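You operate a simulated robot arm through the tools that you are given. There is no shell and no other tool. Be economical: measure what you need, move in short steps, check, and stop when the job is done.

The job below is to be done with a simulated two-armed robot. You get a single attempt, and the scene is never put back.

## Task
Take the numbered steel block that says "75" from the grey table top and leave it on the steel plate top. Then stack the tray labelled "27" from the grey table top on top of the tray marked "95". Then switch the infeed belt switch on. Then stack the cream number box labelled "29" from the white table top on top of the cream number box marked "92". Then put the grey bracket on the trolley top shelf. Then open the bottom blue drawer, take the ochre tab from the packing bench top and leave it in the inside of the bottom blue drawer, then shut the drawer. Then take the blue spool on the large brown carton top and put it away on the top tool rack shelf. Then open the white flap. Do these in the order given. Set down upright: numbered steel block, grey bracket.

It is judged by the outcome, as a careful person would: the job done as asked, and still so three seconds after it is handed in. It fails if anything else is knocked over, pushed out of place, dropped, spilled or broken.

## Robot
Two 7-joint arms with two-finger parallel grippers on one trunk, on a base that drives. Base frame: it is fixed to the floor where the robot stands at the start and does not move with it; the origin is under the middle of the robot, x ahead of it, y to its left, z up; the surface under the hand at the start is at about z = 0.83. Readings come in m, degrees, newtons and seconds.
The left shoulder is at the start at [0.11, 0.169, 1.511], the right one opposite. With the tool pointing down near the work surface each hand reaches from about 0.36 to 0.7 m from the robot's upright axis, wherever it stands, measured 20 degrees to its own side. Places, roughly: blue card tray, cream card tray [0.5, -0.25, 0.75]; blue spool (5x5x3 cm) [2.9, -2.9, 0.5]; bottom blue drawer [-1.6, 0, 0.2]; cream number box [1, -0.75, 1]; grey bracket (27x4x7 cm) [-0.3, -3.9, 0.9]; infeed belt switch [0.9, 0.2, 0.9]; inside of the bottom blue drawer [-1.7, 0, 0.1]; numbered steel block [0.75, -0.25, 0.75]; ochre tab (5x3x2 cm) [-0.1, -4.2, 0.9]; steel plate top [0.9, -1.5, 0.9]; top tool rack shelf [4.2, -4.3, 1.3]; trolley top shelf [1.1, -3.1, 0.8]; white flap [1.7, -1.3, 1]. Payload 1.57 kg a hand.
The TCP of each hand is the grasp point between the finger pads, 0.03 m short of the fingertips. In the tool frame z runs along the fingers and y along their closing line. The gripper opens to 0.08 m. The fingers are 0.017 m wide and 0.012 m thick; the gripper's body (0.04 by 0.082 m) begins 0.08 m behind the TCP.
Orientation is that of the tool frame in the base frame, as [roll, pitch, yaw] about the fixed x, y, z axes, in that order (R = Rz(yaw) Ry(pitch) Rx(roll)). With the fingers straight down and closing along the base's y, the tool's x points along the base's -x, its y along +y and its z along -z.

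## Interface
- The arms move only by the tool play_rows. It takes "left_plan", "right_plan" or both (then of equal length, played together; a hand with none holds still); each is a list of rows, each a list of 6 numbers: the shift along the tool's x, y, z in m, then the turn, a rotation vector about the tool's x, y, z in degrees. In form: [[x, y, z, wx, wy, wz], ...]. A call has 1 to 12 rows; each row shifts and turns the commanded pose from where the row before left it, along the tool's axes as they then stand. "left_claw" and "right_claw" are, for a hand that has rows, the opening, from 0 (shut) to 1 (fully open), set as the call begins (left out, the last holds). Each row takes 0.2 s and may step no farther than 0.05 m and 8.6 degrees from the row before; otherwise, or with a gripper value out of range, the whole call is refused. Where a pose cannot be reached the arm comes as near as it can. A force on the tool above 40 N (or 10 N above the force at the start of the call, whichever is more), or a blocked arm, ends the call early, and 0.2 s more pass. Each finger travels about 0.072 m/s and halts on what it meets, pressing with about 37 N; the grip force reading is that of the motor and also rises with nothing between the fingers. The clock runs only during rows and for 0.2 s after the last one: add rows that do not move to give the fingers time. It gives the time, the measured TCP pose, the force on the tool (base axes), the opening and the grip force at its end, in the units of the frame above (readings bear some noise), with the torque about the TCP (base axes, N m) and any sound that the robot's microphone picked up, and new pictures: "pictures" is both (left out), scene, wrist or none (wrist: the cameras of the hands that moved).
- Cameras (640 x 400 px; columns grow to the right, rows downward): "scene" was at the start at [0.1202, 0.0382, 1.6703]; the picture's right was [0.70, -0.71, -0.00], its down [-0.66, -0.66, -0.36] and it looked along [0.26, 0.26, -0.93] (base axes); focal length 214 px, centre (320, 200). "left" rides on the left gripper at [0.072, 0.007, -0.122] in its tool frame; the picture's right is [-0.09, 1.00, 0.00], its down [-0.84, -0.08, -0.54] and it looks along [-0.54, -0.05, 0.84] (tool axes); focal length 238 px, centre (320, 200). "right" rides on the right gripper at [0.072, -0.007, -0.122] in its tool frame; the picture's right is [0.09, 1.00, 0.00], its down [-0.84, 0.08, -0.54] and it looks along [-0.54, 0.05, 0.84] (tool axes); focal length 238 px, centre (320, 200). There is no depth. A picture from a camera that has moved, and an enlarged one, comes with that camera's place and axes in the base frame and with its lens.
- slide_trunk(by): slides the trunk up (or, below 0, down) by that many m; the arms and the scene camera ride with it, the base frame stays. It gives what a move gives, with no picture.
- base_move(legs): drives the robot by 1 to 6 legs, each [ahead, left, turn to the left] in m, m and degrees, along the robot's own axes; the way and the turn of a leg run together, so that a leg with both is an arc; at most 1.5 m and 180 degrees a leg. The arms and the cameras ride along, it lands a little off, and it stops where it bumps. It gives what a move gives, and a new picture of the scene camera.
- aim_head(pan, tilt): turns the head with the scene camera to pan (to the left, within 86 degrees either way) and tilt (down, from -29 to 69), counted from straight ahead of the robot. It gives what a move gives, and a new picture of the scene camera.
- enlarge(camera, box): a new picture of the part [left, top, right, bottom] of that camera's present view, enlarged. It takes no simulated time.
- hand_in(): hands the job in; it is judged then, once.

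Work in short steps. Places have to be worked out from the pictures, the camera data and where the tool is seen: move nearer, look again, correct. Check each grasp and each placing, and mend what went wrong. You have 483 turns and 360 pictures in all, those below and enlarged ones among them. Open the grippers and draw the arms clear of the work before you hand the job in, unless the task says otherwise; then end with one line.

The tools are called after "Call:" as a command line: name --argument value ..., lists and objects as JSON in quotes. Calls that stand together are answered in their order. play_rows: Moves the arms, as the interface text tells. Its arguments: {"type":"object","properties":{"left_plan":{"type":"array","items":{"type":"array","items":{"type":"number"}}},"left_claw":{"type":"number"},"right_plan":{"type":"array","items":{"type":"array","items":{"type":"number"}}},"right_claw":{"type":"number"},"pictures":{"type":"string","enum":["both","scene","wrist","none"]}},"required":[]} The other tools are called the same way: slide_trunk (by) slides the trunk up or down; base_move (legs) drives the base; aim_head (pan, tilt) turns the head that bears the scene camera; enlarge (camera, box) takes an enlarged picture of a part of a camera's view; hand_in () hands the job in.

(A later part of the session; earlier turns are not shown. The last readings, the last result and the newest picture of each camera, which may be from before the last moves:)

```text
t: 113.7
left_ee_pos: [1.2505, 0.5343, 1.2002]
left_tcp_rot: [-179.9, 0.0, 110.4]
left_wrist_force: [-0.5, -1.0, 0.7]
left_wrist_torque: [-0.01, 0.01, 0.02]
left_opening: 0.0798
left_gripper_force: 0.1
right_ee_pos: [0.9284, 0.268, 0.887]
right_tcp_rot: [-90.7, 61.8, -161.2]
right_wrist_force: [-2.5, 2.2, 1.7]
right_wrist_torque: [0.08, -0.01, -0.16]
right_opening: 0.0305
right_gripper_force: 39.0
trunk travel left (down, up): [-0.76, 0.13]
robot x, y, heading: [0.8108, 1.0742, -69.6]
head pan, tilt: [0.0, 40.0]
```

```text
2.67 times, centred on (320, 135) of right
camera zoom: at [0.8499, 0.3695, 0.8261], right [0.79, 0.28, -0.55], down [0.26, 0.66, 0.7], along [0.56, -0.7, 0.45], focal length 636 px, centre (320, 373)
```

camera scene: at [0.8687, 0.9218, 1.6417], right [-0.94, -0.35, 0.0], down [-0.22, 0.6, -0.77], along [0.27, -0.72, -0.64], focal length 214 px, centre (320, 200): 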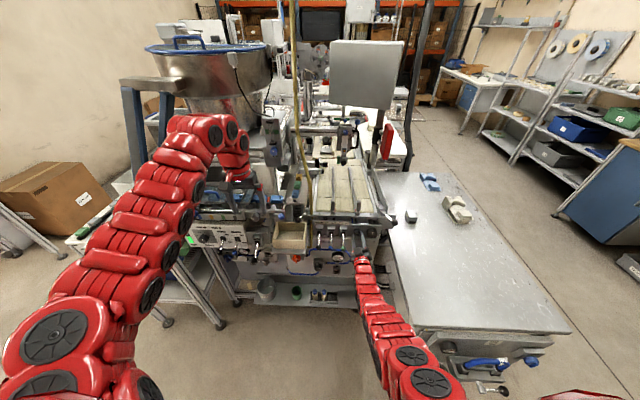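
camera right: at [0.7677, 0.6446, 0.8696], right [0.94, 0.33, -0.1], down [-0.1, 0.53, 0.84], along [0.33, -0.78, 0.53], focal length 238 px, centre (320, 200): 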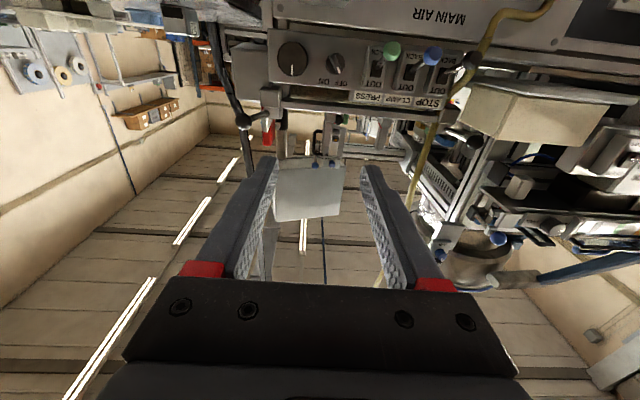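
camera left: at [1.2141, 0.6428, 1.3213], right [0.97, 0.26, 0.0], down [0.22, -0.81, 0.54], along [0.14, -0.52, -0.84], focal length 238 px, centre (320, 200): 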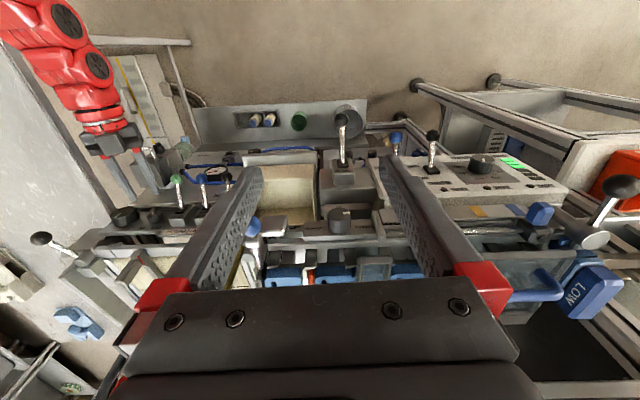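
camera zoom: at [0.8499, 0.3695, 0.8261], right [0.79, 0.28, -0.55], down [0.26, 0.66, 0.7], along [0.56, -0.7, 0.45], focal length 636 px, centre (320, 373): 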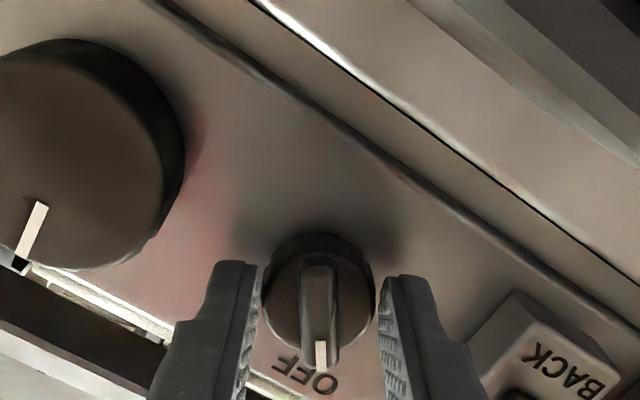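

The fingers have the knob's body at 30.5 mm. I'll rotate clockwise gradually and watch the torque.

Call:
play_rows --right_plan '[[0, 0, 0, 0, 0, 6], [0, 0, 0, 0, 0, 6], [0, 0, 0, 0, 0, 6], [0, 0, 0, 0, 0, 6], [0, 0, 0, 0, 0, 0]]' --pictures "none"

Call:
enlarge --camera "right" --box '[200, 60, 440, 210]'

```text
t: 114.9
left_ee_pos: [1.2505, 0.5345, 1.2]
left_tcp_rot: [-179.8, 0.0, 110.6]
left_wrist_force: [0.5, -0.1, -0.8]
left_wrist_torque: [-0.02, -0.02, 0.02]
left_opening: 0.0801
left_gripper_force: 0.0
right_ee_pos: [0.9306, 0.2695, 0.8861]
right_tcp_rot: [-95.2, 85.9, -165.8]
right_wrist_force: [0.2, 3.6, -2.1]
right_wrist_torque: [-0.39, -0.06, 0.03]
right_opening: 0.0304
right_gripper_force: 39.5
trunk travel left (down, up): [-0.76, 0.13]
robot x, y, heading: [0.8135, 1.0792, -69.5]
head pan, tilt: [0.0, 40.0]
```

```text
2.67 times, centred on (320, 135) of right
camera zoom: at [0.8774, 0.3792, 0.8149], right [0.93, 0.33, -0.16], down [-0.05, 0.55, 0.83], along [0.36, -0.77, 0.53], focal length 636 px, centre (320, 373)
```

zoom: 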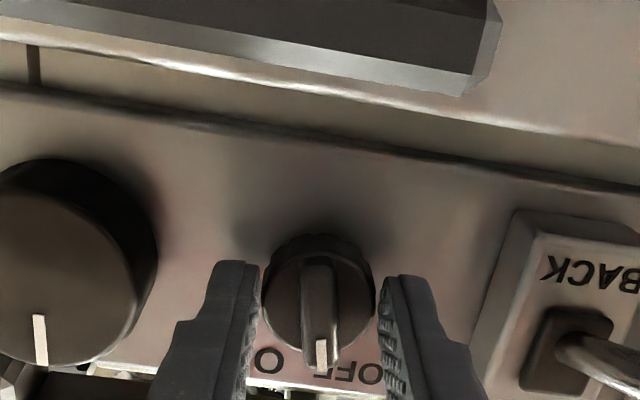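

The knob turns with the hand and its pointer is now upright. I'll keep rotating.

Call:
play_rows --right_plan '[[0, 0, 0, 0, 0, 6], [0, 0, 0, 0, 0, 6], [0, 0, 0, 0, 0, 6], [0, 0, 0, 0, 0, 6], [0, 0, 0, 0, 0, 6], [0, 0, 0, 0, 0, 0]]' --pictures "none"

Call:
enlarge --camera "right" --box '[200, 60, 440, 210]'

```text
t: 116.3
left_ee_pos: [1.2506, 0.5349, 1.2]
left_tcp_rot: [-179.8, 0.0, 110.5]
left_wrist_force: [0.8, 0.5, -0.4]
left_wrist_torque: [0.01, 0.03, 0.02]
left_opening: 0.0801
left_gripper_force: 0.0
right_ee_pos: [0.931, 0.27, 0.8881]
right_tcp_rot: [90.8, 64.1, 20.4]
right_wrist_force: [7.2, 13.6, -1.6]
right_wrist_torque: [0.65, 0.17, 0.64]
right_opening: 0.0302
right_gripper_force: 39.9
trunk travel left (down, up): [-0.76, 0.13]
robot x, y, heading: [0.8106, 1.0747, -69.6]
head pan, tilt: [0.0, 40.0]
```

```text
2.67 times, centred on (320, 135) of right
camera zoom: at [0.9138, 0.3921, 0.819], right [0.88, 0.31, 0.35], down [-0.46, 0.41, 0.79], along [0.1, -0.86, 0.5], focal length 636 px, centre (320, 373)
```

zoom: 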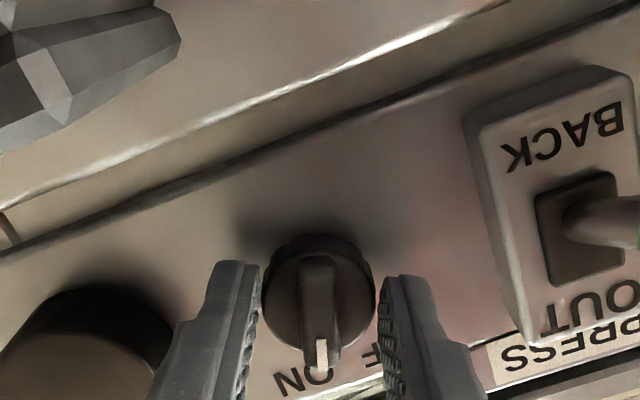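

The pointer is at ON now. I'll turn a little more to find the end stop.

Call:
play_rows --right_plan '[[0, 0, 0, 0, 0, 5], [0, 0, 0, 0, 0, 5], [0, 0, 0, 0, 0, 0]]' --pictures "none"

Call:
enlarge --camera "right" --box '[200, 60, 440, 210]'

```text
t: 117.1
left_ee_pos: [1.2529, 0.5347, 1.1996]
left_tcp_rot: [-179.7, 0.0, 110.6]
left_wrist_force: [0.0, 0.1, -0.3]
left_wrist_torque: [-0.03, 0.0, 0.01]
left_opening: 0.0798
left_gripper_force: 0.1
right_ee_pos: [0.9316, 0.2687, 0.8879]
right_tcp_rot: [90.4, 54.3, 20.0]
right_wrist_force: [12.6, 13.7, -0.4]
right_wrist_torque: [0.22, 0.06, 0.68]
right_opening: 0.0304
right_gripper_force: 39.4
trunk travel left (down, up): [-0.76, 0.13]
robot x, y, heading: [0.8097, 1.0771, -69.4]
head pan, tilt: [0.0, 40.0]
```

```text
2.67 times, centred on (320, 135) of right
camera zoom: at [0.925, 0.3958, 0.8244], right [0.81, 0.29, 0.51], down [-0.58, 0.36, 0.73], along [0.02, -0.89, 0.46], focal length 636 px, centre (320, 373)
```

zoom: 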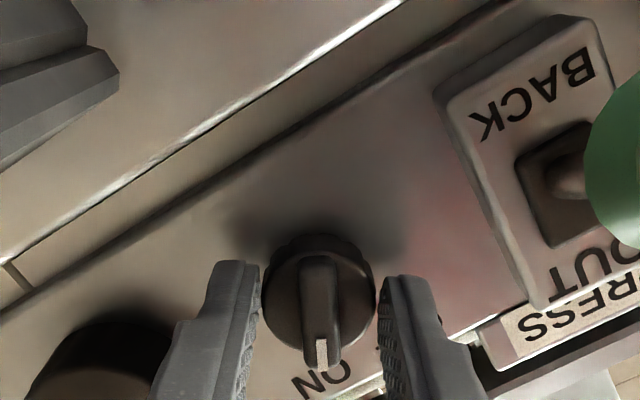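

The knob still follows with little torque. I'll try 10° more to find the stop.

Call:
play_rows --right_plan '[[0, 0, 0, 0, 0, 5], [0, 0, 0, 0, 0, 5], [0, 0, 0, 0, 0, 0]]' --pictures "none"

Call:
enlarge --camera "right" --box '[200, 60, 440, 210]'

```text
t: 117.9
left_ee_pos: [1.2528, 0.5333, 1.1993]
left_tcp_rot: [-179.8, -0.1, 110.7]
left_wrist_force: [0.4, 0.2, 0.1]
left_wrist_torque: [0.0, 0.02, 0.01]
left_opening: 0.0799
left_gripper_force: 0.0
right_ee_pos: [0.9303, 0.2706, 0.8882]
right_tcp_rot: [90.3, 44.2, 19.7]
right_wrist_force: [16.3, 13.6, -1.7]
right_wrist_torque: [-0.23, 0.08, 0.47]
right_opening: 0.0306
right_gripper_force: 39.4
trunk travel left (down, up): [-0.76, 0.13]
robot x, y, heading: [0.8115, 1.0758, -69.4]
head pan, tilt: [0.0, 40.0]
```

```text
2.67 times, centred on (320, 135) of right
camera zoom: at [0.9351, 0.3992, 0.8319], right [0.72, 0.25, 0.65], down [-0.69, 0.33, 0.64], along [-0.05, -0.91, 0.41], focal length 636 px, centre (320, 373)
```

zoom: 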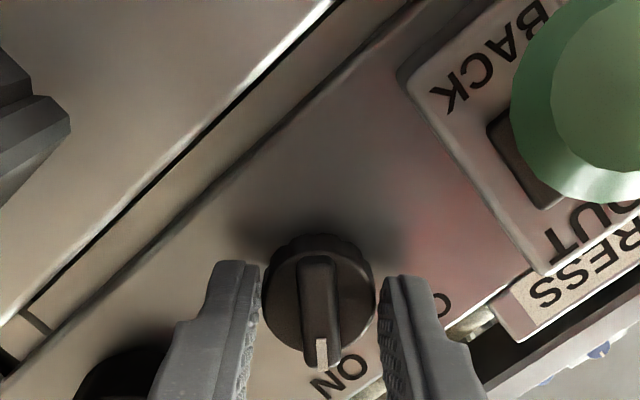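

The knob still follows past ON, so its range is probably ±45°. I'll turn two more small steps toward the stop.

Call:
play_rows --right_plan '[[0, 0, 0, 0, 0, 5], [0, 0, 0, 0, 0, 5], [0, 0, 0, 0, 0, 0]]' --pictures "none"

Call:
enlarge --camera "right" --box '[200, 60, 440, 210]'

```text
t: 118.7
left_ee_pos: [1.2522, 0.5358, 1.1988]
left_tcp_rot: [-179.8, 0.0, 110.4]
left_wrist_force: [0.2, -0.5, -0.8]
left_wrist_torque: [0.01, -0.02, 0.03]
left_opening: 0.0801
left_gripper_force: 0.0
right_ee_pos: [0.9317, 0.2679, 0.8874]
right_tcp_rot: [90.1, 34.3, 19.7]
right_wrist_force: [19.9, 8.7, 4.6]
right_wrist_torque: [-0.2, 0.51, 0.76]
right_opening: 0.0299
right_gripper_force: 39.6
trunk travel left (down, up): [-0.76, 0.13]
robot x, y, heading: [0.8142, 1.0767, -69.3]
head pan, tilt: [0.0, 40.0]
```

```text
2.67 times, centred on (320, 135) of right
camera zoom: at [0.9434, 0.402, 0.8416], right [0.6, 0.21, 0.77], down [-0.79, 0.29, 0.54], along [-0.11, -0.93, 0.34], focal length 636 px, centre (320, 373)
```

zoom: 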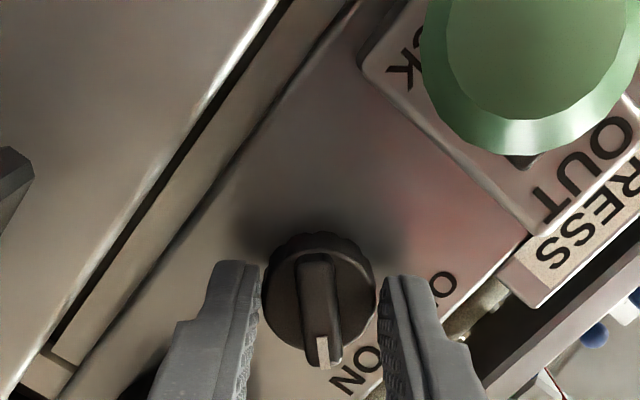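

The torque has risen and the fingers began to slip, so the knob is at its ON stop. I'll open and back straight off.

Call:
play_rows --right_plan '[[0, 0, 0, 0, 0, 0], [0, 0, 0, 0, 0, 0]]' --right_claw 0.45 --pictures "none"

Call:
base_move --legs '[[-0.08, 0, 0]]'

Call:
enlarge --camera "right" --box '[200, 60, 440, 210]'

```text
t: 119.3
left_ee_pos: [1.2508, 0.5333, 1.2]
left_tcp_rot: [-179.9, 0.0, 110.5]
left_wrist_force: [-0.4, 1.0, 0.8]
left_wrist_torque: [-0.01, 0.03, 0.02]
left_opening: 0.0799
left_gripper_force: 0.2
right_ee_pos: [0.9261, 0.2674, 0.8872]
right_tcp_rot: [90.4, 34.1, 19.4]
right_wrist_force: [1.1, 0.0, 4.1]
right_wrist_torque: [-0.06, -0.09, 0.02]
right_opening: 0.0393
right_gripper_force: 1.6
trunk travel left (down, up): [-0.76, 0.13]
robot x, y, heading: [0.8085, 1.0719, -69.6]
head pan, tilt: [0.0, 40.0]
```

```text
t: 120.3
left_ee_pos: [1.2235, 0.6056, 1.1991]
left_tcp_rot: [-179.9, 0.0, 110.5]
left_wrist_force: [-0.3, 0.3, 1.2]
left_wrist_torque: [0.01, 0.01, 0.02]
left_opening: 0.0796
left_gripper_force: 0.0
right_ee_pos: [0.9, 0.3431, 0.8863]
right_tcp_rot: [90.4, 34.2, 19.6]
right_wrist_force: [0.1, 0.5, -0.2]
right_wrist_torque: [0.0, 0.0, 0.05]
right_opening: 0.0361
right_gripper_force: 0.0
trunk travel left (down, up): [-0.76, 0.13]
robot x, y, heading: [0.7792, 1.1476, -69.6]
head pan, tilt: [0.0, 40.0]
camera scene: at [0.8415, 0.994, 1.6414], right [-0.94, -0.35, 0.0], down [-0.22, 0.6, -0.77], along [0.27, -0.72, -0.64], focal length 214 px, centre (320, 200)
```

scene: 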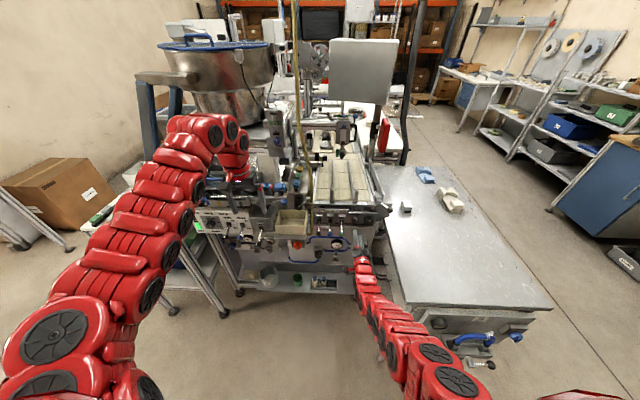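

```text
2.67 times, centred on (320, 135) of right
camera zoom: at [0.9125, 0.475, 0.8399], right [0.6, 0.21, 0.77], down [-0.79, 0.29, 0.54], along [-0.12, -0.93, 0.34], focal length 636 px, centre (320, 373)
```

zoom: 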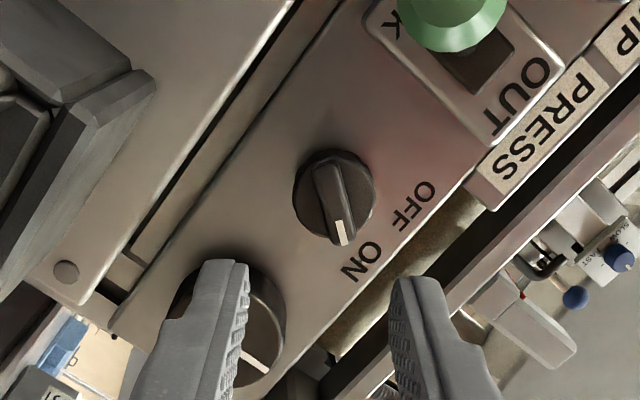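

The pointer now rests at ON, so the switch is done. I'll back away and return the right hand to the tool-down posture.

Call:
base_move --legs '[[-0.2, 0, 0]]'

Call:
play_rows --right_plan '[[0, 0, 0, 0, 0, -8], [0, 0, 0, 0, 0, -8], [0, 0, 0, 0, 0, -8], [0, 0, 0, 0, 0, -8], [0, 0, 0, 0, 0, -8], [0, 0, 0, 0, 0, -8], [0, 0, 0, 0, 0, -8], [0, 0, 0, 0, 0, 0]]' --right_claw 1 --pictures "none"

Call:
slide_trunk --by 0.065

Call:
play_rows --right_plan '[[0.003, 0, -0.018, 0, 8.0, 0], [0.005, 0, -0.017, 0, 8.2, 0], [0.007, 0, -0.016, 0, 8.2, 0], [0.01, 0, -0.015, 0, 8.2, 0], [0.012, 0, -0.014, 0, 8.2, 0], [0.014, 0, -0.012, 0, 8.2, 0], [0.015, 0, -0.01, 0, 8.2, 0], [0.016, 0, -0.007, 0, 8.2, 0], [0.017, 0, -0.005, 0, 8.2, 0], [0.018, 0, -0.003, 0, 8.2, 0], [0.018, 0, 0, 0, 8.2, 0], [0, 0, 0, 0, 0, 0]]' --pictures "scene"

```text
t: 121.9
left_ee_pos: [1.1527, 0.7949, 1.1992]
left_tcp_rot: [-179.9, -0.2, 110.5]
left_wrist_force: [-0.3, 0.3, -0.1]
left_wrist_torque: [-0.01, 0.01, -0.03]
left_opening: 0.0799
left_gripper_force: 0.1
right_ee_pos: [0.8316, 0.5293, 0.8864]
right_tcp_rot: [90.4, 34.2, 19.7]
right_wrist_force: [-0.2, -0.5, 0.2]
right_wrist_torque: [0.01, -0.04, -0.01]
right_opening: 0.0362
right_gripper_force: 0.1
trunk travel left (down, up): [-0.76, 0.13]
robot x, y, heading: [0.7128, 1.3357, -69.5]
head pan, tilt: [0.0, 40.0]
camera scene: at [0.7719, 1.1814, 1.6414], right [-0.94, -0.35, 0.0], down [-0.22, 0.6, -0.77], along [0.27, -0.72, -0.64], focal length 214 px, centre (320, 200)
```

scene: 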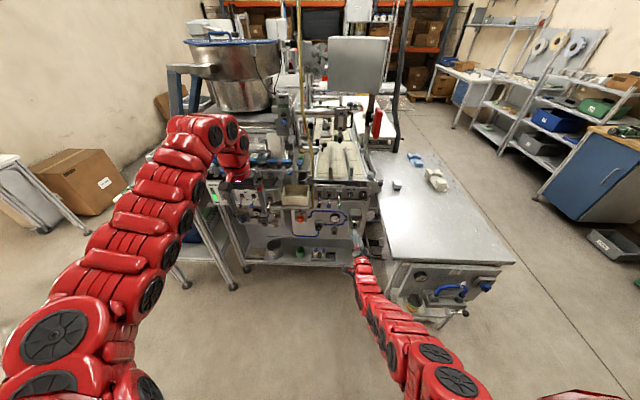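

```text
t: 123.7
left_ee_pos: [1.1517, 0.795, 1.1994]
left_tcp_rot: [-179.9, -0.1, 110.5]
left_wrist_force: [0.2, 0.0, -0.8]
left_wrist_torque: [0.0, 0.01, -0.02]
left_opening: 0.08
left_gripper_force: 0.0
right_ee_pos: [0.8314, 0.53, 0.8875]
right_tcp_rot: [-138.8, 89.6, 150.6]
right_wrist_force: [0.7, -0.4, -0.5]
right_wrist_torque: [-0.01, -0.04, 0.0]
right_opening: 0.0799
right_gripper_force: 0.0
trunk travel left (down, up): [-0.76, 0.13]
robot x, y, heading: [0.7158, 1.3363, -69.4]
head pan, tilt: [0.0, 40.0]
```

```text
t: 124.8
left_ee_pos: [1.1533, 0.7953, 1.2637]
left_tcp_rot: [-179.8, 0.0, 110.5]
left_wrist_force: [-0.4, 0.1, 0.8]
left_wrist_torque: [0.02, -0.02, -0.03]
left_opening: 0.0801
left_gripper_force: 0.0
right_ee_pos: [0.8308, 0.5293, 0.9516]
right_tcp_rot: [-150.6, 89.6, 138.9]
right_wrist_force: [0.0, -0.1, 0.3]
right_wrist_torque: [-0.02, -0.02, 0.01]
right_opening: 0.0797
right_gripper_force: 0.0
trunk travel left (down, up): [-0.825, 0.065]
robot x, y, heading: [0.7122, 1.3391, -69.4]
head pan, tilt: [0.0, 40.0]
```

```text
t: 127.4
left_ee_pos: [1.1529, 0.7952, 1.264]
left_tcp_rot: [-179.9, 0.1, 110.4]
left_wrist_force: [-0.3, -0.1, 0.6]
left_wrist_torque: [0.01, -0.01, -0.01]
left_opening: 0.0801
left_gripper_force: 0.1
right_ee_pos: [0.7662, 0.7146, 0.924]
right_tcp_rot: [-179.8, -0.5, 109.4]
right_wrist_force: [0.2, 1.2, -0.8]
right_wrist_torque: [0.01, 0.01, 0.02]
right_opening: 0.0801
right_gripper_force: 0.0
trunk travel left (down, up): [-0.825, 0.065]
robot x, y, heading: [0.7145, 1.3416, -69.4]
head pan, tilt: [0.0, 40.0]
camera scene: at [0.7716, 1.1822, 1.7065], right [-0.94, -0.35, 0.0], down [-0.22, 0.6, -0.77], along [0.27, -0.72, -0.64], focal length 214 px, centre (320, 200)
```

scene: 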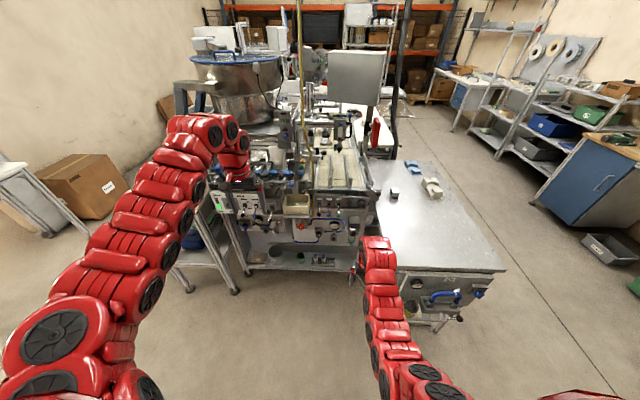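

Now to the white table: strafe back along the table's end, turn to face the tables again, go right to the gap between the tables, and check.

Call:
base_move --legs '[[0, -0.9, 0], [0, -0.75, 0], [0, 0, 90], [0, -1.1, 0], [0, -1.0, 0]]'

Call:
aim_head --pan 0 --tilt 40

```text
t: 149.5
left_ee_pos: [0.4305, -0.7556, 1.2638]
left_tcp_rot: [-179.9, 0.1, -158.5]
left_wrist_force: [0.1, 0.4, -0.3]
left_wrist_torque: [-0.01, -0.01, -0.03]
left_opening: 0.08
left_gripper_force: 0.0
right_ee_pos: [0.5177, -1.1396, 0.925]
right_tcp_rot: [-179.8, -0.2, -159.8]
right_wrist_force: [-0.1, 0.2, 1.1]
right_wrist_torque: [0.0, -0.02, -0.04]
right_opening: 0.0802
right_gripper_force: 0.0
trunk travel left (down, up): [-0.825, 0.065]
robot x, y, heading: [-0.1006, -1.2044, 21.4]
head pan, tilt: [0.0, 40.0]
camera scene: at [0.0494, -1.1432, 1.7065], right [0.36, -0.93, 0.0], down [-0.6, -0.23, -0.77], along [0.71, 0.28, -0.64], focal length 214 px, centre (320, 200)
```

scene: 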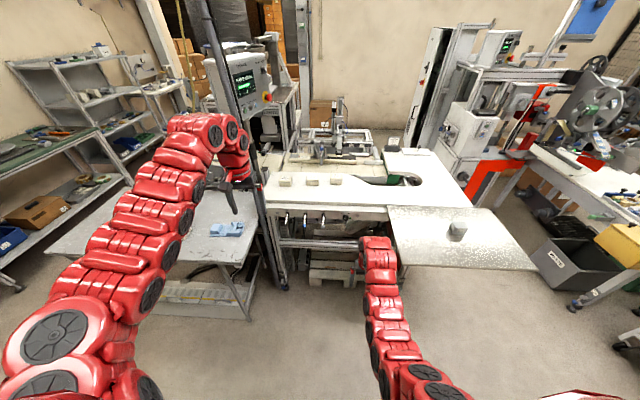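

```text
t: 150.1
left_ee_pos: [0.4319, -0.754, 1.2653]
left_tcp_rot: [-179.9, -0.1, -158.5]
left_wrist_force: [-1.0, -0.7, 0.2]
left_wrist_torque: [0.02, -0.01, -0.02]
left_opening: 0.0799
left_gripper_force: 0.1
right_ee_pos: [0.5171, -1.141, 0.9245]
right_tcp_rot: [-179.9, -0.3, -159.7]
right_wrist_force: [0.2, -0.2, -0.3]
right_wrist_torque: [0.04, 0.02, -0.01]
right_opening: 0.08
right_gripper_force: 0.1
trunk travel left (down, up): [-0.825, 0.065]
robot x, y, heading: [-0.1015, -1.2036, 21.3]
head pan, tilt: [0.0, 40.0]
camera scene: at [0.0495, -1.1436, 1.7065], right [0.36, -0.93, 0.0], down [-0.6, -0.23, -0.77], along [0.71, 0.28, -0.64], focal length 214 px, centre (320, 200)
```

scene: 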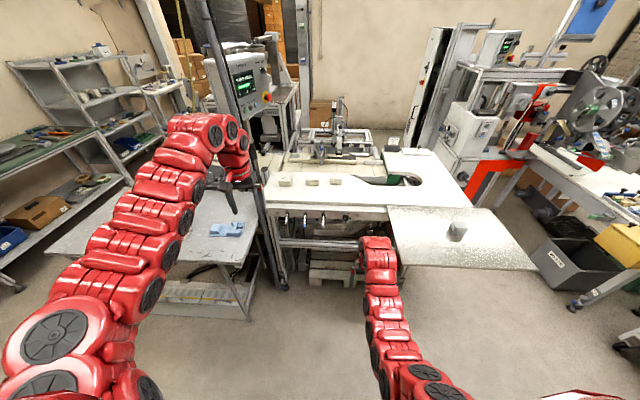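

Call:
enlarge --camera "scene" --box '[265, 165, 355, 220]'

```text
7.11 times, centred on (310, 192) of scene
camera zoom: at [0.0495, -1.1436, 1.7065], right [0.36, -0.93, 0.0], down [-0.6, -0.23, -0.77], along [0.71, 0.28, -0.64], focal length 1525 px, centre (391, 253)
```

zoom: 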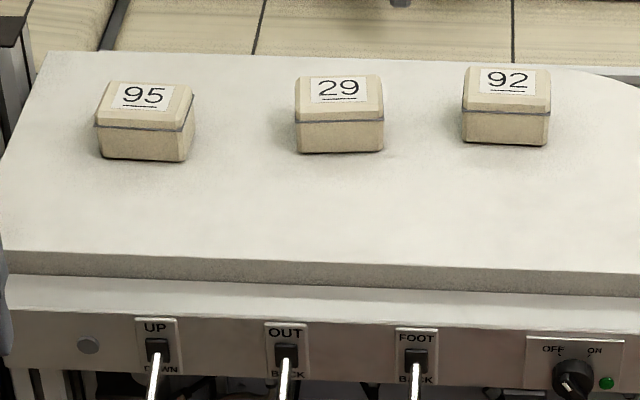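

The labels are clear: 95, 29 (middle), 92 (right). I'll raise the right hand out of the way, then move in with the robot slightly right of centre so the left arm does the work.

Call:
play_rows --right_plan '[[0, 0, -0.04, 0, 0, 0], [0, 0, -0.04, 0, 0, 0], [0, 0, -0.04, 0, 0, 0], [0, 0, -0.04, 0, 0, 0], [0, 0, -0.04, 0, 0, 0], [0, 0, 0, 0, 0, 0]]' --pictures "none"

Call:
base_move --legs '[[0, -0.11, -0.7], [0.3, 0, 0]]'

```text
t: 151.5
left_ee_pos: [0.4312, -0.7549, 1.2645]
left_tcp_rot: [-179.9, -0.1, -158.6]
left_wrist_force: [-0.2, -0.3, -0.2]
left_wrist_torque: [-0.01, 0.04, 0.02]
left_opening: 0.0798
left_gripper_force: 0.1
right_ee_pos: [0.5493, -1.1304, 1.0774]
right_tcp_rot: [-179.9, -0.4, -159.8]
right_wrist_force: [0.6, 0.1, -0.4]
right_wrist_torque: [-0.03, 0.02, 0.01]
right_opening: 0.0799
right_gripper_force: 0.1
right hand out of reach, approached as far as the arm can: row 3, 4, 5
trunk travel left (down, up): [-0.825, 0.065]
robot x, y, heading: [-0.1026, -1.1999, 21.3]
head pan, tilt: [0.0, 40.0]
```

```text
t: 154.3
left_ee_pos: [0.7526, -0.7605, 1.2648]
left_tcp_rot: [-179.9, 0.0, -159.5]
left_wrist_force: [-0.6, 0.6, -0.2]
left_wrist_torque: [0.02, 0.0, 0.02]
left_opening: 0.0799
left_gripper_force: 0.1
right_ee_pos: [0.867, -1.1364, 1.0772]
right_tcp_rot: [-179.8, -0.3, -160.6]
right_wrist_force: [0.2, -0.2, 0.1]
right_wrist_torque: [-0.03, -0.04, 0.01]
right_opening: 0.08
right_gripper_force: 0.0
trunk travel left (down, up): [-0.825, 0.065]
robot x, y, heading: [0.2105, -1.201, 20.4]
head pan, tilt: [0.0, 40.0]
camera scene: at [0.3658, -1.1433, 1.7067], right [0.35, -0.94, 0.0], down [-0.6, -0.23, -0.77], along [0.72, 0.27, -0.64], focal length 214 px, centre (320, 200)
```

scene: 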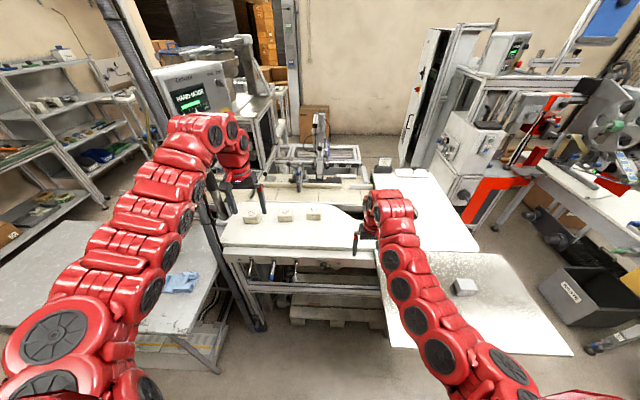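

There's enough room. Forward another 0.28 m.

Call:
base_move --legs '[[0.28, 0, 0]]'

Call:
enlarge --camera "left" --box '[0, 0, 640, 400]'

```text
t: 156.3
left_ee_pos: [1.0163, -0.6614, 1.2651]
left_tcp_rot: [-180.0, 0.0, -159.3]
left_wrist_force: [-0.4, 0.4, -0.2]
left_wrist_torque: [0.03, 0.0, 0.01]
left_opening: 0.08
left_gripper_force: 0.1
right_ee_pos: [1.1296, -1.0373, 1.0787]
right_tcp_rot: [-179.8, -0.3, -160.5]
right_wrist_force: [-0.5, -0.8, 0.2]
right_wrist_torque: [-0.04, -0.04, 0.01]
right_opening: 0.0801
right_gripper_force: 0.0
trunk travel left (down, up): [-0.825, 0.065]
robot x, y, heading: [0.4761, -1.1023, 20.6]
head pan, tilt: [0.0, 40.0]
camera scene: at [0.6288, -1.0449, 1.7067], right [0.35, -0.94, 0.0], down [-0.6, -0.23, -0.77], along [0.72, 0.27, -0.64], focal length 214 px, centre (320, 200)
```

scene: 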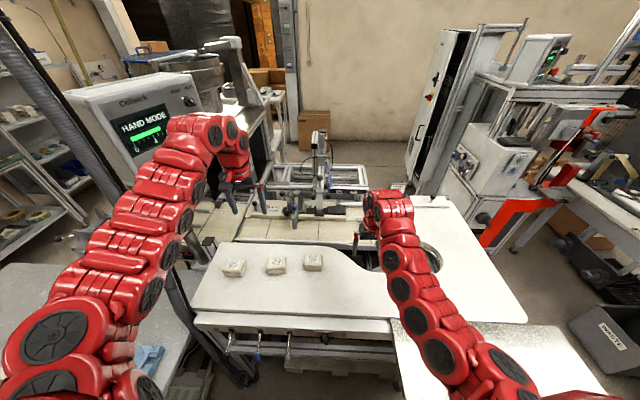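

```text
1.00 times, centred on (320, 200) of left (not enlarged: the box is as wide or as high as the picture)
camera zoom: at [0.9464, -0.6816, 1.3872], right [-0.27, 0.96, 0.0], down [0.81, 0.22, 0.54], along [0.52, 0.14, -0.84], focal length 238 px, centre (320, 200)
```

zoom: 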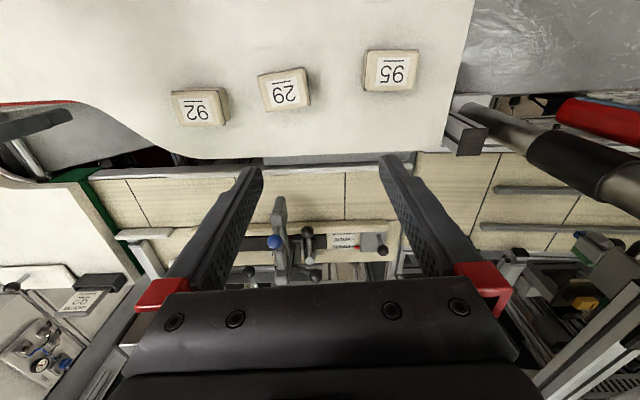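

Labels are readable in this view too. I'll zoom for exact positions and orientation.

Call:
enlarge --camera "left" --box '[150, 40, 340, 150]'

```text
3.37 times, centred on (245, 95) of left
camera zoom: at [0.9464, -0.6816, 1.3872], right [-0.27, 0.96, 0.0], down [0.81, 0.22, 0.54], along [0.52, 0.14, -0.84], focal length 803 px, centre (573, 554)
```

zoom: 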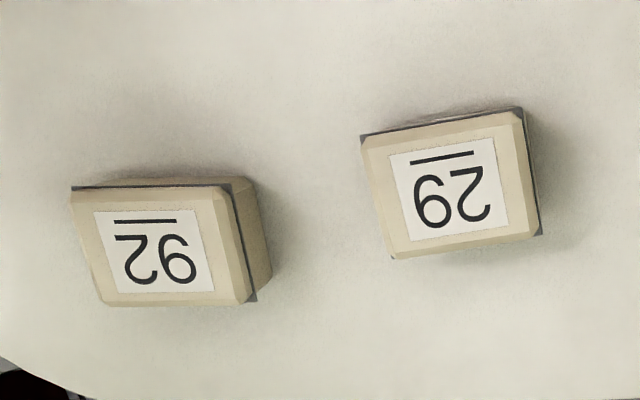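

Box 29 is centred at about (1.012,-0.718), with its top at 1.008 and its long side about 66 mm at 114°. Box 92 is at about (1.072,-0.837) at 108.5°. I'll move the left hand above 29.

Call:
play_rows --left_plan '[[0.008, -0.017, 0.03, 0, 0, -3.5], [0.008, -0.017, 0.03, 0, 0, 0], [0.0075, -0.017, 0.03, 0, 0, 0], [0, 0, 0.04, 0, 0, 0], [0, 0, 0.04, 0, 0, 0], [0, 0, 0, 0, 0, 0]]' --left_claw 1 --pictures "wrist"

```text
t: 157.7
left_ee_pos: [1.012, -0.709, 1.1618]
left_tcp_rot: [-180.0, -0.2, -155.6]
left_wrist_force: [0.1, -0.9, -0.4]
left_wrist_torque: [-0.02, -0.01, 0.0]
left_opening: 0.0799
left_gripper_force: 0.0
left hand out of reach, approached as far as the arm can: row 4, 5
right_ee_pos: [1.1308, -1.0358, 1.0773]
right_tcp_rot: [-179.8, -0.3, -160.5]
right_wrist_force: [0.3, -0.4, -0.7]
right_wrist_torque: [-0.05, 0.02, 0.02]
right_opening: 0.0799
right_gripper_force: 0.1
trunk travel left (down, up): [-0.825, 0.065]
robot x, y, heading: [0.4781, -1.1006, 20.7]
head pan, tilt: [0.0, 40.0]
camera left: at [0.9449, -0.7338, 1.2848], right [-0.33, 0.95, 0.0], down [0.8, 0.28, 0.54], along [0.51, 0.17, -0.84], focal length 238 px, centre (320, 200)
```

left: 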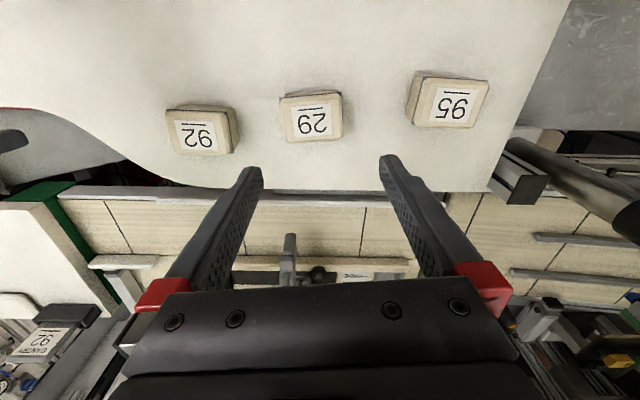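

The arm is stuck at a limit in this posture. I'll move outward (left), go down there, and come back in.

Call:
play_rows --left_plan '[[0, 0.04, 0, 0, 0, 0], [0, 0.04, 0.01, 0, 0, 0], [0, 0.04, 0.02, 0, 0, 0], [0, 0, 0.03, 0, 0, 0], [0, 0, 0.03, 0, 0, 0], [0, 0, 0, 0, 0, 0]]' --pictures "none"

```text
t: 159.1
left_ee_pos: [0.9636, -0.5962, 1.0719]
left_tcp_rot: [-179.8, 0.0, -155.8]
left_wrist_force: [0.2, 0.3, 0.0]
left_wrist_torque: [0.0, 0.0, -0.02]
left_opening: 0.08
left_gripper_force: 0.0
right_ee_pos: [1.1299, -1.0376, 1.077]
right_tcp_rot: [-179.8, -0.4, -160.6]
right_wrist_force: [0.5, -0.9, -0.5]
right_wrist_torque: [0.04, 0.01, -0.02]
right_opening: 0.08
right_gripper_force: 0.0
trunk travel left (down, up): [-0.825, 0.065]
robot x, y, heading: [0.4738, -1.1003, 20.6]
head pan, tilt: [0.0, 40.0]
```

That worked. Now back in over box 29.

Call:
play_rows --left_plan '[[0.001, -0.033, 0, 0, 0, 0], [0.001, -0.033, 0, 0, 0, 0], [0.001, -0.033, 0, 0, 0, 0], [0.002, -0.032, 0, 0, 0, 0], [0, 0, 0, 0, 0, 0]]' --pictures "wrist"

```text
t: 160.3
left_ee_pos: [1.0134, -0.7204, 1.0722]
left_tcp_rot: [-179.8, 0.1, -155.8]
left_wrist_force: [-0.4, 0.3, -0.1]
left_wrist_torque: [0.01, -0.02, -0.02]
left_opening: 0.0801
left_gripper_force: 0.2
right_ee_pos: [1.1311, -1.0371, 1.0763]
right_tcp_rot: [-179.9, -0.4, -160.5]
right_wrist_force: [0.0, 0.6, -0.1]
right_wrist_torque: [0.02, 0.03, 0.03]
right_opening: 0.08
right_gripper_force: 0.0
trunk travel left (down, up): [-0.825, 0.065]
robot x, y, heading: [0.4732, -1.1029, 20.9]
head pan, tilt: [0.0, 40.0]
camera left: at [0.945, -0.7435, 1.1939], right [-0.32, 0.95, 0.0], down [0.79, 0.27, 0.54], along [0.51, 0.17, -0.84], focal length 238 px, centre (320, 200)
```

left: 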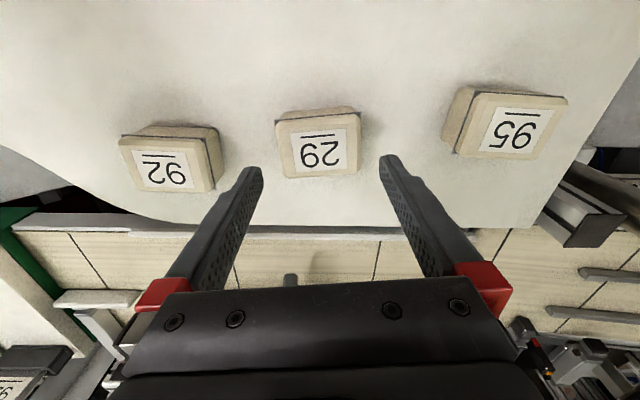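

Centred over 29 within 3 mm and aligned. Descending to z≈0.99.

Call:
play_rows --left_plan '[[0.003, 0, 0.02, 0, 0, 0], [0, 0, 0.02, 0, 0, 0], [0, 0, 0.02, 0, 0, 0], [0, 0, 0.015, 0, 0, 0], [0, 0, 0, 0, 0, 0]]' --pictures "wrist"

```text
t: 161.5
left_ee_pos: [1.0105, -0.7212, 0.9969]
left_tcp_rot: [-179.9, 0.0, -155.8]
left_wrist_force: [-0.4, 0.3, -0.4]
left_wrist_torque: [0.02, 0.0, 0.01]
left_opening: 0.08
left_gripper_force: 0.0
right_ee_pos: [1.1305, -1.0374, 1.0763]
right_tcp_rot: [-179.8, -0.4, -160.5]
right_wrist_force: [0.5, -0.4, 0.5]
right_wrist_torque: [0.01, -0.03, 0.01]
right_opening: 0.0799
right_gripper_force: 0.1
trunk travel left (down, up): [-0.825, 0.065]
robot x, y, heading: [0.4734, -1.1028, 20.5]
head pan, tilt: [0.0, 40.0]
camera left: at [0.9417, -0.7455, 1.119], right [-0.32, 0.95, 0.0], down [0.8, 0.27, 0.54], along [0.51, 0.17, -0.84], focal length 238 px, centre (320, 200)
```

left: 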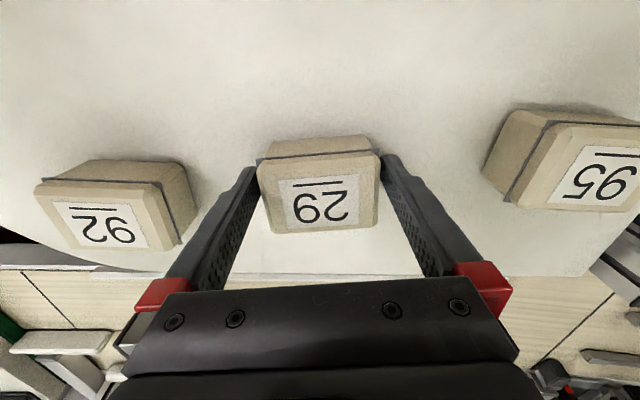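

The fingers straddle the box. I'll lower a bit more in small steps.

Call:
play_rows --left_plan '[[0, 0, 0.005, 0, 0, 0], [0, 0, 0.005, 0, 0, 0], [0, 0, 0, 0, 0, 0]]' --pictures "none"

```text
t: 162.3
left_ee_pos: [1.011, -0.722, 0.988]
left_tcp_rot: [-180.0, -0.2, -155.8]
left_wrist_force: [-0.9, -0.3, 0.7]
left_wrist_torque: [0.03, -0.02, 0.03]
left_opening: 0.0802
left_gripper_force: 0.1
right_ee_pos: [1.1308, -1.0356, 1.0765]
right_tcp_rot: [-179.8, -0.4, -160.5]
right_wrist_force: [-0.3, -0.1, 0.4]
right_wrist_torque: [0.02, 0.02, 0.01]
right_opening: 0.0798
right_gripper_force: 0.1
trunk travel left (down, up): [-0.825, 0.065]
robot x, y, heading: [0.4732, -1.1019, 20.8]
head pan, tilt: [0.0, 40.0]
```

I'll lower 4 mm more, then close.

Call:
play_rows --left_plan '[[0, 0, 0.004, 0, 0, 0], [0, 0, 0, 0, 0, 0]]' --pictures "none"

Call:
play_rows --left_plan '[[0, 0, 0, 0, 0, 0], [0, 0, 0, 0, 0, 0], [0, 0, 0, 0, 0, 0]]' --left_claw 0 --pictures "wrist"

```text
t: 162.9
left_ee_pos: [1.0091, -0.7216, 0.9835]
left_tcp_rot: [-179.9, 0.0, -155.8]
left_wrist_force: [0.4, 0.4, -0.2]
left_wrist_torque: [0.02, -0.01, 0.04]
left_opening: 0.0799
left_gripper_force: 0.1
right_ee_pos: [1.1307, -1.0371, 1.0779]
right_tcp_rot: [-179.9, -0.3, -160.5]
right_wrist_force: [-0.9, -0.1, 0.7]
right_wrist_torque: [-0.01, -0.04, -0.01]
right_opening: 0.08
right_gripper_force: 0.1
trunk travel left (down, up): [-0.825, 0.065]
robot x, y, heading: [0.4777, -1.1034, 20.7]
head pan, tilt: [0.0, 40.0]
```

```text
t: 163.7
left_ee_pos: [1.011, -0.7217, 0.9831]
left_tcp_rot: [-179.9, 0.1, -155.8]
left_wrist_force: [0.5, 0.4, -0.5]
left_wrist_torque: [0.0, 0.03, -0.01]
left_opening: 0.0712
left_gripper_force: 36.7
right_ee_pos: [1.1302, -1.037, 1.0778]
right_tcp_rot: [-179.9, -0.5, -160.6]
right_wrist_force: [-0.5, -1.1, -0.4]
right_wrist_torque: [-0.03, 0.02, -0.01]
right_opening: 0.0799
right_gripper_force: 0.0
trunk travel left (down, up): [-0.825, 0.065]
robot x, y, heading: [0.4762, -1.1001, 20.6]
head pan, tilt: [0.0, 40.0]
camera left: at [0.942, -0.7461, 1.1054], right [-0.32, 0.95, 0.0], down [0.8, 0.27, 0.54], along [0.51, 0.17, -0.84], focal length 238 px, centre (320, 200)
```

left: 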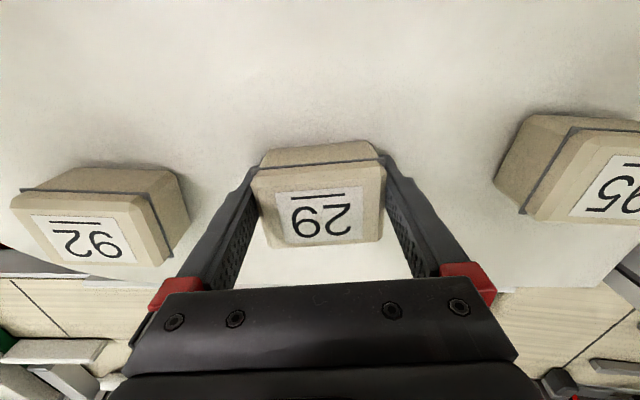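

Gripped at 71 mm. Lift slowly.

Call:
play_rows --left_plan '[[0, 0, -0.005, 0, 0, 0], [0, 0, -0.008, 0, 0, 0], [0, 0, -0.012, 0, 0, 0], [0, 0, -0.015, 0, 0, 0], [0, 0, -0.02, 0, 0, 0], [0, 0, -0.02, 0, 0, 0], [0, 0, -0.01, 0, 0, 0], [0, 0, 0, 0, 0, 0]]' --pictures "wrist"

```text
t: 165.5
left_ee_pos: [1.0136, -0.7204, 1.0742]
left_tcp_rot: [-179.9, 0.0, -155.9]
left_wrist_force: [0.2, -1.1, -0.9]
left_wrist_torque: [0.03, 0.01, -0.03]
left_opening: 0.0712
left_gripper_force: 37.8
left hand out of reach, approached as far as the arm can: row 7
right_ee_pos: [1.1299, -1.0374, 1.0766]
right_tcp_rot: [-179.8, -0.4, -160.5]
right_wrist_force: [-0.9, -0.3, -0.4]
right_wrist_torque: [-0.01, 0.0, 0.0]
right_opening: 0.08
right_gripper_force: 0.0
trunk travel left (down, up): [-0.825, 0.065]
robot x, y, heading: [0.475, -1.1, 20.5]
head pan, tilt: [0.0, 40.0]
camera left: at [0.9457, -0.7446, 1.1967], right [-0.32, 0.95, 0.0], down [0.79, 0.27, 0.54], along [0.51, 0.17, -0.84], focal length 238 px, centre (320, 200)
```

left: 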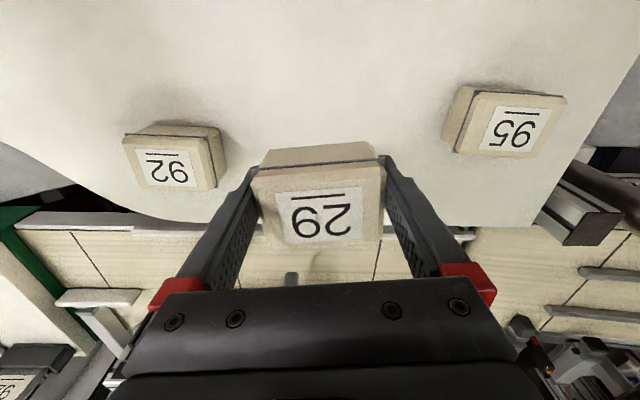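

Box 29 is held with its lid. I'll shift the right hand away first, then carry 29 over 92.

Call:
play_rows --right_plan '[[0, -0.04, 0, 0, 0, 0], [0, -0.04, 0, 0, 0, 0], [0, -0.03, 0, 0, 0, 0], [0, 0, 0, 0, 0, 0]]' --pictures "none"

Call:
play_rows --left_plan '[[-0.003, -0.025, 0, 0, 0, 0], [-0.003, -0.025, 0, 0, 0, 0], [-0.003, -0.025, 0, 0, 0, 0], [-0.003, -0.025, 0, 0, 0, 2.8], [-0.002, -0.02, 0, 0, 0, 2.8], [0, 0, 0, 0, 0, 0]]' --pictures "wrist"

```text
t: 166.5
left_ee_pos: [1.0137, -0.7194, 1.0747]
left_tcp_rot: [-179.9, 0.0, -155.8]
left_wrist_force: [-0.8, -0.1, -1.0]
left_wrist_torque: [-0.01, -0.01, 0.0]
left_opening: 0.0714
left_gripper_force: 37.3
right_ee_pos: [1.1679, -1.1403, 1.0777]
right_tcp_rot: [-179.8, -0.4, -160.5]
right_wrist_force: [0.8, -1.3, 0.5]
right_wrist_torque: [-0.03, -0.02, 0.02]
right_opening: 0.0799
right_gripper_force: 0.0
trunk travel left (down, up): [-0.825, 0.065]
robot x, y, heading: [0.4757, -1.0999, 20.2]
head pan, tilt: [0.0, 40.0]
```

```text
t: 167.9
left_ee_pos: [1.075, -0.8238, 1.0744]
left_tcp_rot: [-180.0, -0.2, -161.4]
left_wrist_force: [-0.3, 0.4, -1.3]
left_wrist_torque: [0.01, 0.01, -0.03]
left_opening: 0.0712
left_gripper_force: 36.9
right_ee_pos: [1.1679, -1.1387, 1.0784]
right_tcp_rot: [-179.8, -0.3, -160.5]
right_wrist_force: [-0.1, 0.6, 0.1]
right_wrist_torque: [0.05, -0.01, 0.02]
right_opening: 0.0798
right_gripper_force: 0.1
trunk travel left (down, up): [-0.825, 0.065]
robot x, y, heading: [0.4761, -1.106, 20.9]
head pan, tilt: [0.0, 40.0]
camera left: at [1.0047, -0.8415, 1.1968], right [-0.23, 0.97, 0.0], down [0.82, 0.19, 0.54], along [0.53, 0.12, -0.84], focal length 238 px, centre (320, 200)
```

left: 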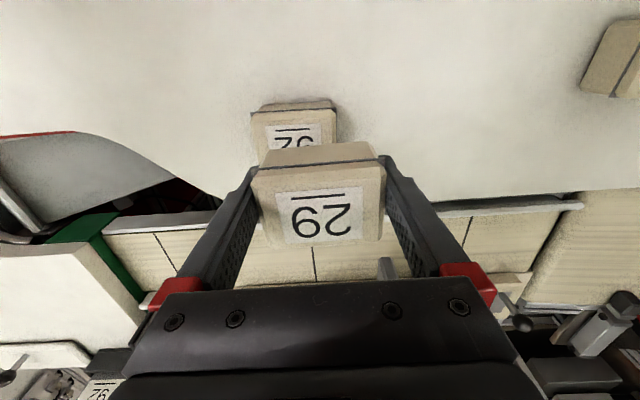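

I'll zoom to compare the near edges of the two boxes.

Call:
enlarge --camera "left" --box '[230, 80, 410, 260]'

```text
2.22 times, centred on (320, 170) of left
camera zoom: at [1.0047, -0.8415, 1.1968], right [-0.23, 0.97, 0.0], down [0.82, 0.19, 0.54], along [0.53, 0.12, -0.84], focal length 530 px, centre (320, 267)
```

zoom: 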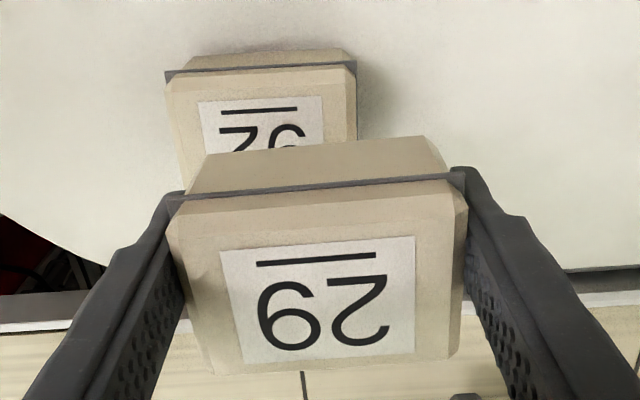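

I need a shift of about 21 mm right and 8 mm back, plus 2.4° of rotation.

Call:
play_rows --left_plan '[[0.004, -0.0105, 0, 0, 0, 2.4], [0.0044, -0.0105, 0, 0, 0, 0], [0, 0, 0, 0, 0, 0]]' --pictures "none"

Call:
enlarge --camera "left" --box '[230, 80, 410, 260]'

```text
t: 168.7
left_ee_pos: [1.0733, -0.846, 1.0744]
left_tcp_rot: [-179.9, 0.0, -163.8]
left_wrist_force: [-0.1, -0.2, -0.5]
left_wrist_torque: [0.05, 0.01, -0.01]
left_opening: 0.0715
left_gripper_force: 37.5
right_ee_pos: [1.1678, -1.1392, 1.0771]
right_tcp_rot: [-179.7, -0.5, -160.5]
right_wrist_force: [1.1, 1.5, 0.1]
right_wrist_torque: [0.02, -0.02, 0.04]
right_opening: 0.0801
right_gripper_force: 0.0
trunk travel left (down, up): [-0.825, 0.065]
robot x, y, heading: [0.4764, -1.1013, 20.8]
head pan, tilt: [0.0, 40.0]
```

```text
2.22 times, centred on (320, 170) of left
camera zoom: at [1.0021, -0.8613, 1.1965], right [-0.19, 0.98, 0.0], down [0.83, 0.16, 0.54], along [0.53, 0.1, -0.84], focal length 530 px, centre (320, 267)
```

zoom: 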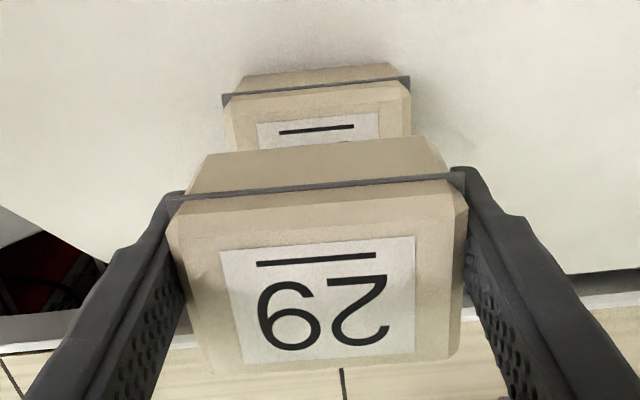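

Aligned within 1 mm. Now lower gently.

Call:
play_rows --left_plan '[[0, 0, 0.01, 0, 0, 0], [0, 0, 0.008, 0, 0, 0], [0, 0, 0.005, 0, 0, 0], [0, 0, 0, 0, 0, 0]]' --pictures "none"

```text
t: 169.7
left_ee_pos: [1.0739, -0.8471, 1.0514]
left_tcp_rot: [-179.9, 0.0, -163.8]
left_wrist_force: [1.0, -0.4, -0.3]
left_wrist_torque: [0.0, 0.0, 0.03]
left_opening: 0.0714
left_gripper_force: 37.1
right_ee_pos: [1.1684, -1.1401, 1.0782]
right_tcp_rot: [-179.8, -0.4, -160.5]
right_wrist_force: [-1.1, 0.2, -0.1]
right_wrist_torque: [0.02, 0.0, -0.01]
right_opening: 0.08
right_gripper_force: 0.0
trunk travel left (down, up): [-0.825, 0.065]
robot x, y, heading: [0.4781, -1.1002, 20.7]
head pan, tilt: [0.0, 40.0]
```

Call:
play_rows --left_plan '[[0, 0, 0.003, 0, 0, 0], [0, 0, 0.003, 0, 0, 0], [0, 0, 0, 0, 0, 0]]' --pictures "none"

```text
t: 170.5
left_ee_pos: [1.0735, -0.8468, 1.0448]
left_tcp_rot: [-179.9, -0.1, -163.8]
left_wrist_force: [0.7, -1.0, -0.4]
left_wrist_torque: [-0.02, 0.0, 0.01]
left_opening: 0.071
left_gripper_force: 37.2
right_ee_pos: [1.1685, -1.1393, 1.0774]
right_tcp_rot: [-179.8, -0.4, -160.5]
right_wrist_force: [-0.9, -0.3, -0.9]
right_wrist_torque: [0.0, -0.01, 0.0]
right_opening: 0.0802
right_gripper_force: 0.1
trunk travel left (down, up): [-0.825, 0.065]
robot x, y, heading: [0.4757, -1.1002, 20.4]
head pan, tilt: [0.0, 40.0]
```

Not touching yet; two more 3 mm steps.

Call:
play_rows --left_plan '[[0, 0, 0.003, 0, 0, 0], [0, 0, 0.002, 0, 0, 0], [0, 0, 0, 0, 0, 0]]' --pictures "none"

```text
t: 171.3
left_ee_pos: [1.0738, -0.8466, 1.0406]
left_tcp_rot: [-179.9, -0.2, -163.8]
left_wrist_force: [-0.3, 0.7, -0.9]
left_wrist_torque: [0.02, 0.0, 0.02]
left_opening: 0.071
left_gripper_force: 37.4
right_ee_pos: [1.1681, -1.1391, 1.0777]
right_tcp_rot: [-179.9, -0.4, -160.5]
right_wrist_force: [-0.1, -0.6, 0.1]
right_wrist_torque: [0.0, -0.02, 0.02]
right_opening: 0.08
right_gripper_force: 0.0
trunk travel left (down, up): [-0.825, 0.065]
robot x, y, heading: [0.4722, -1.1004, 20.3]
head pan, tilt: [0.0, 40.0]
```

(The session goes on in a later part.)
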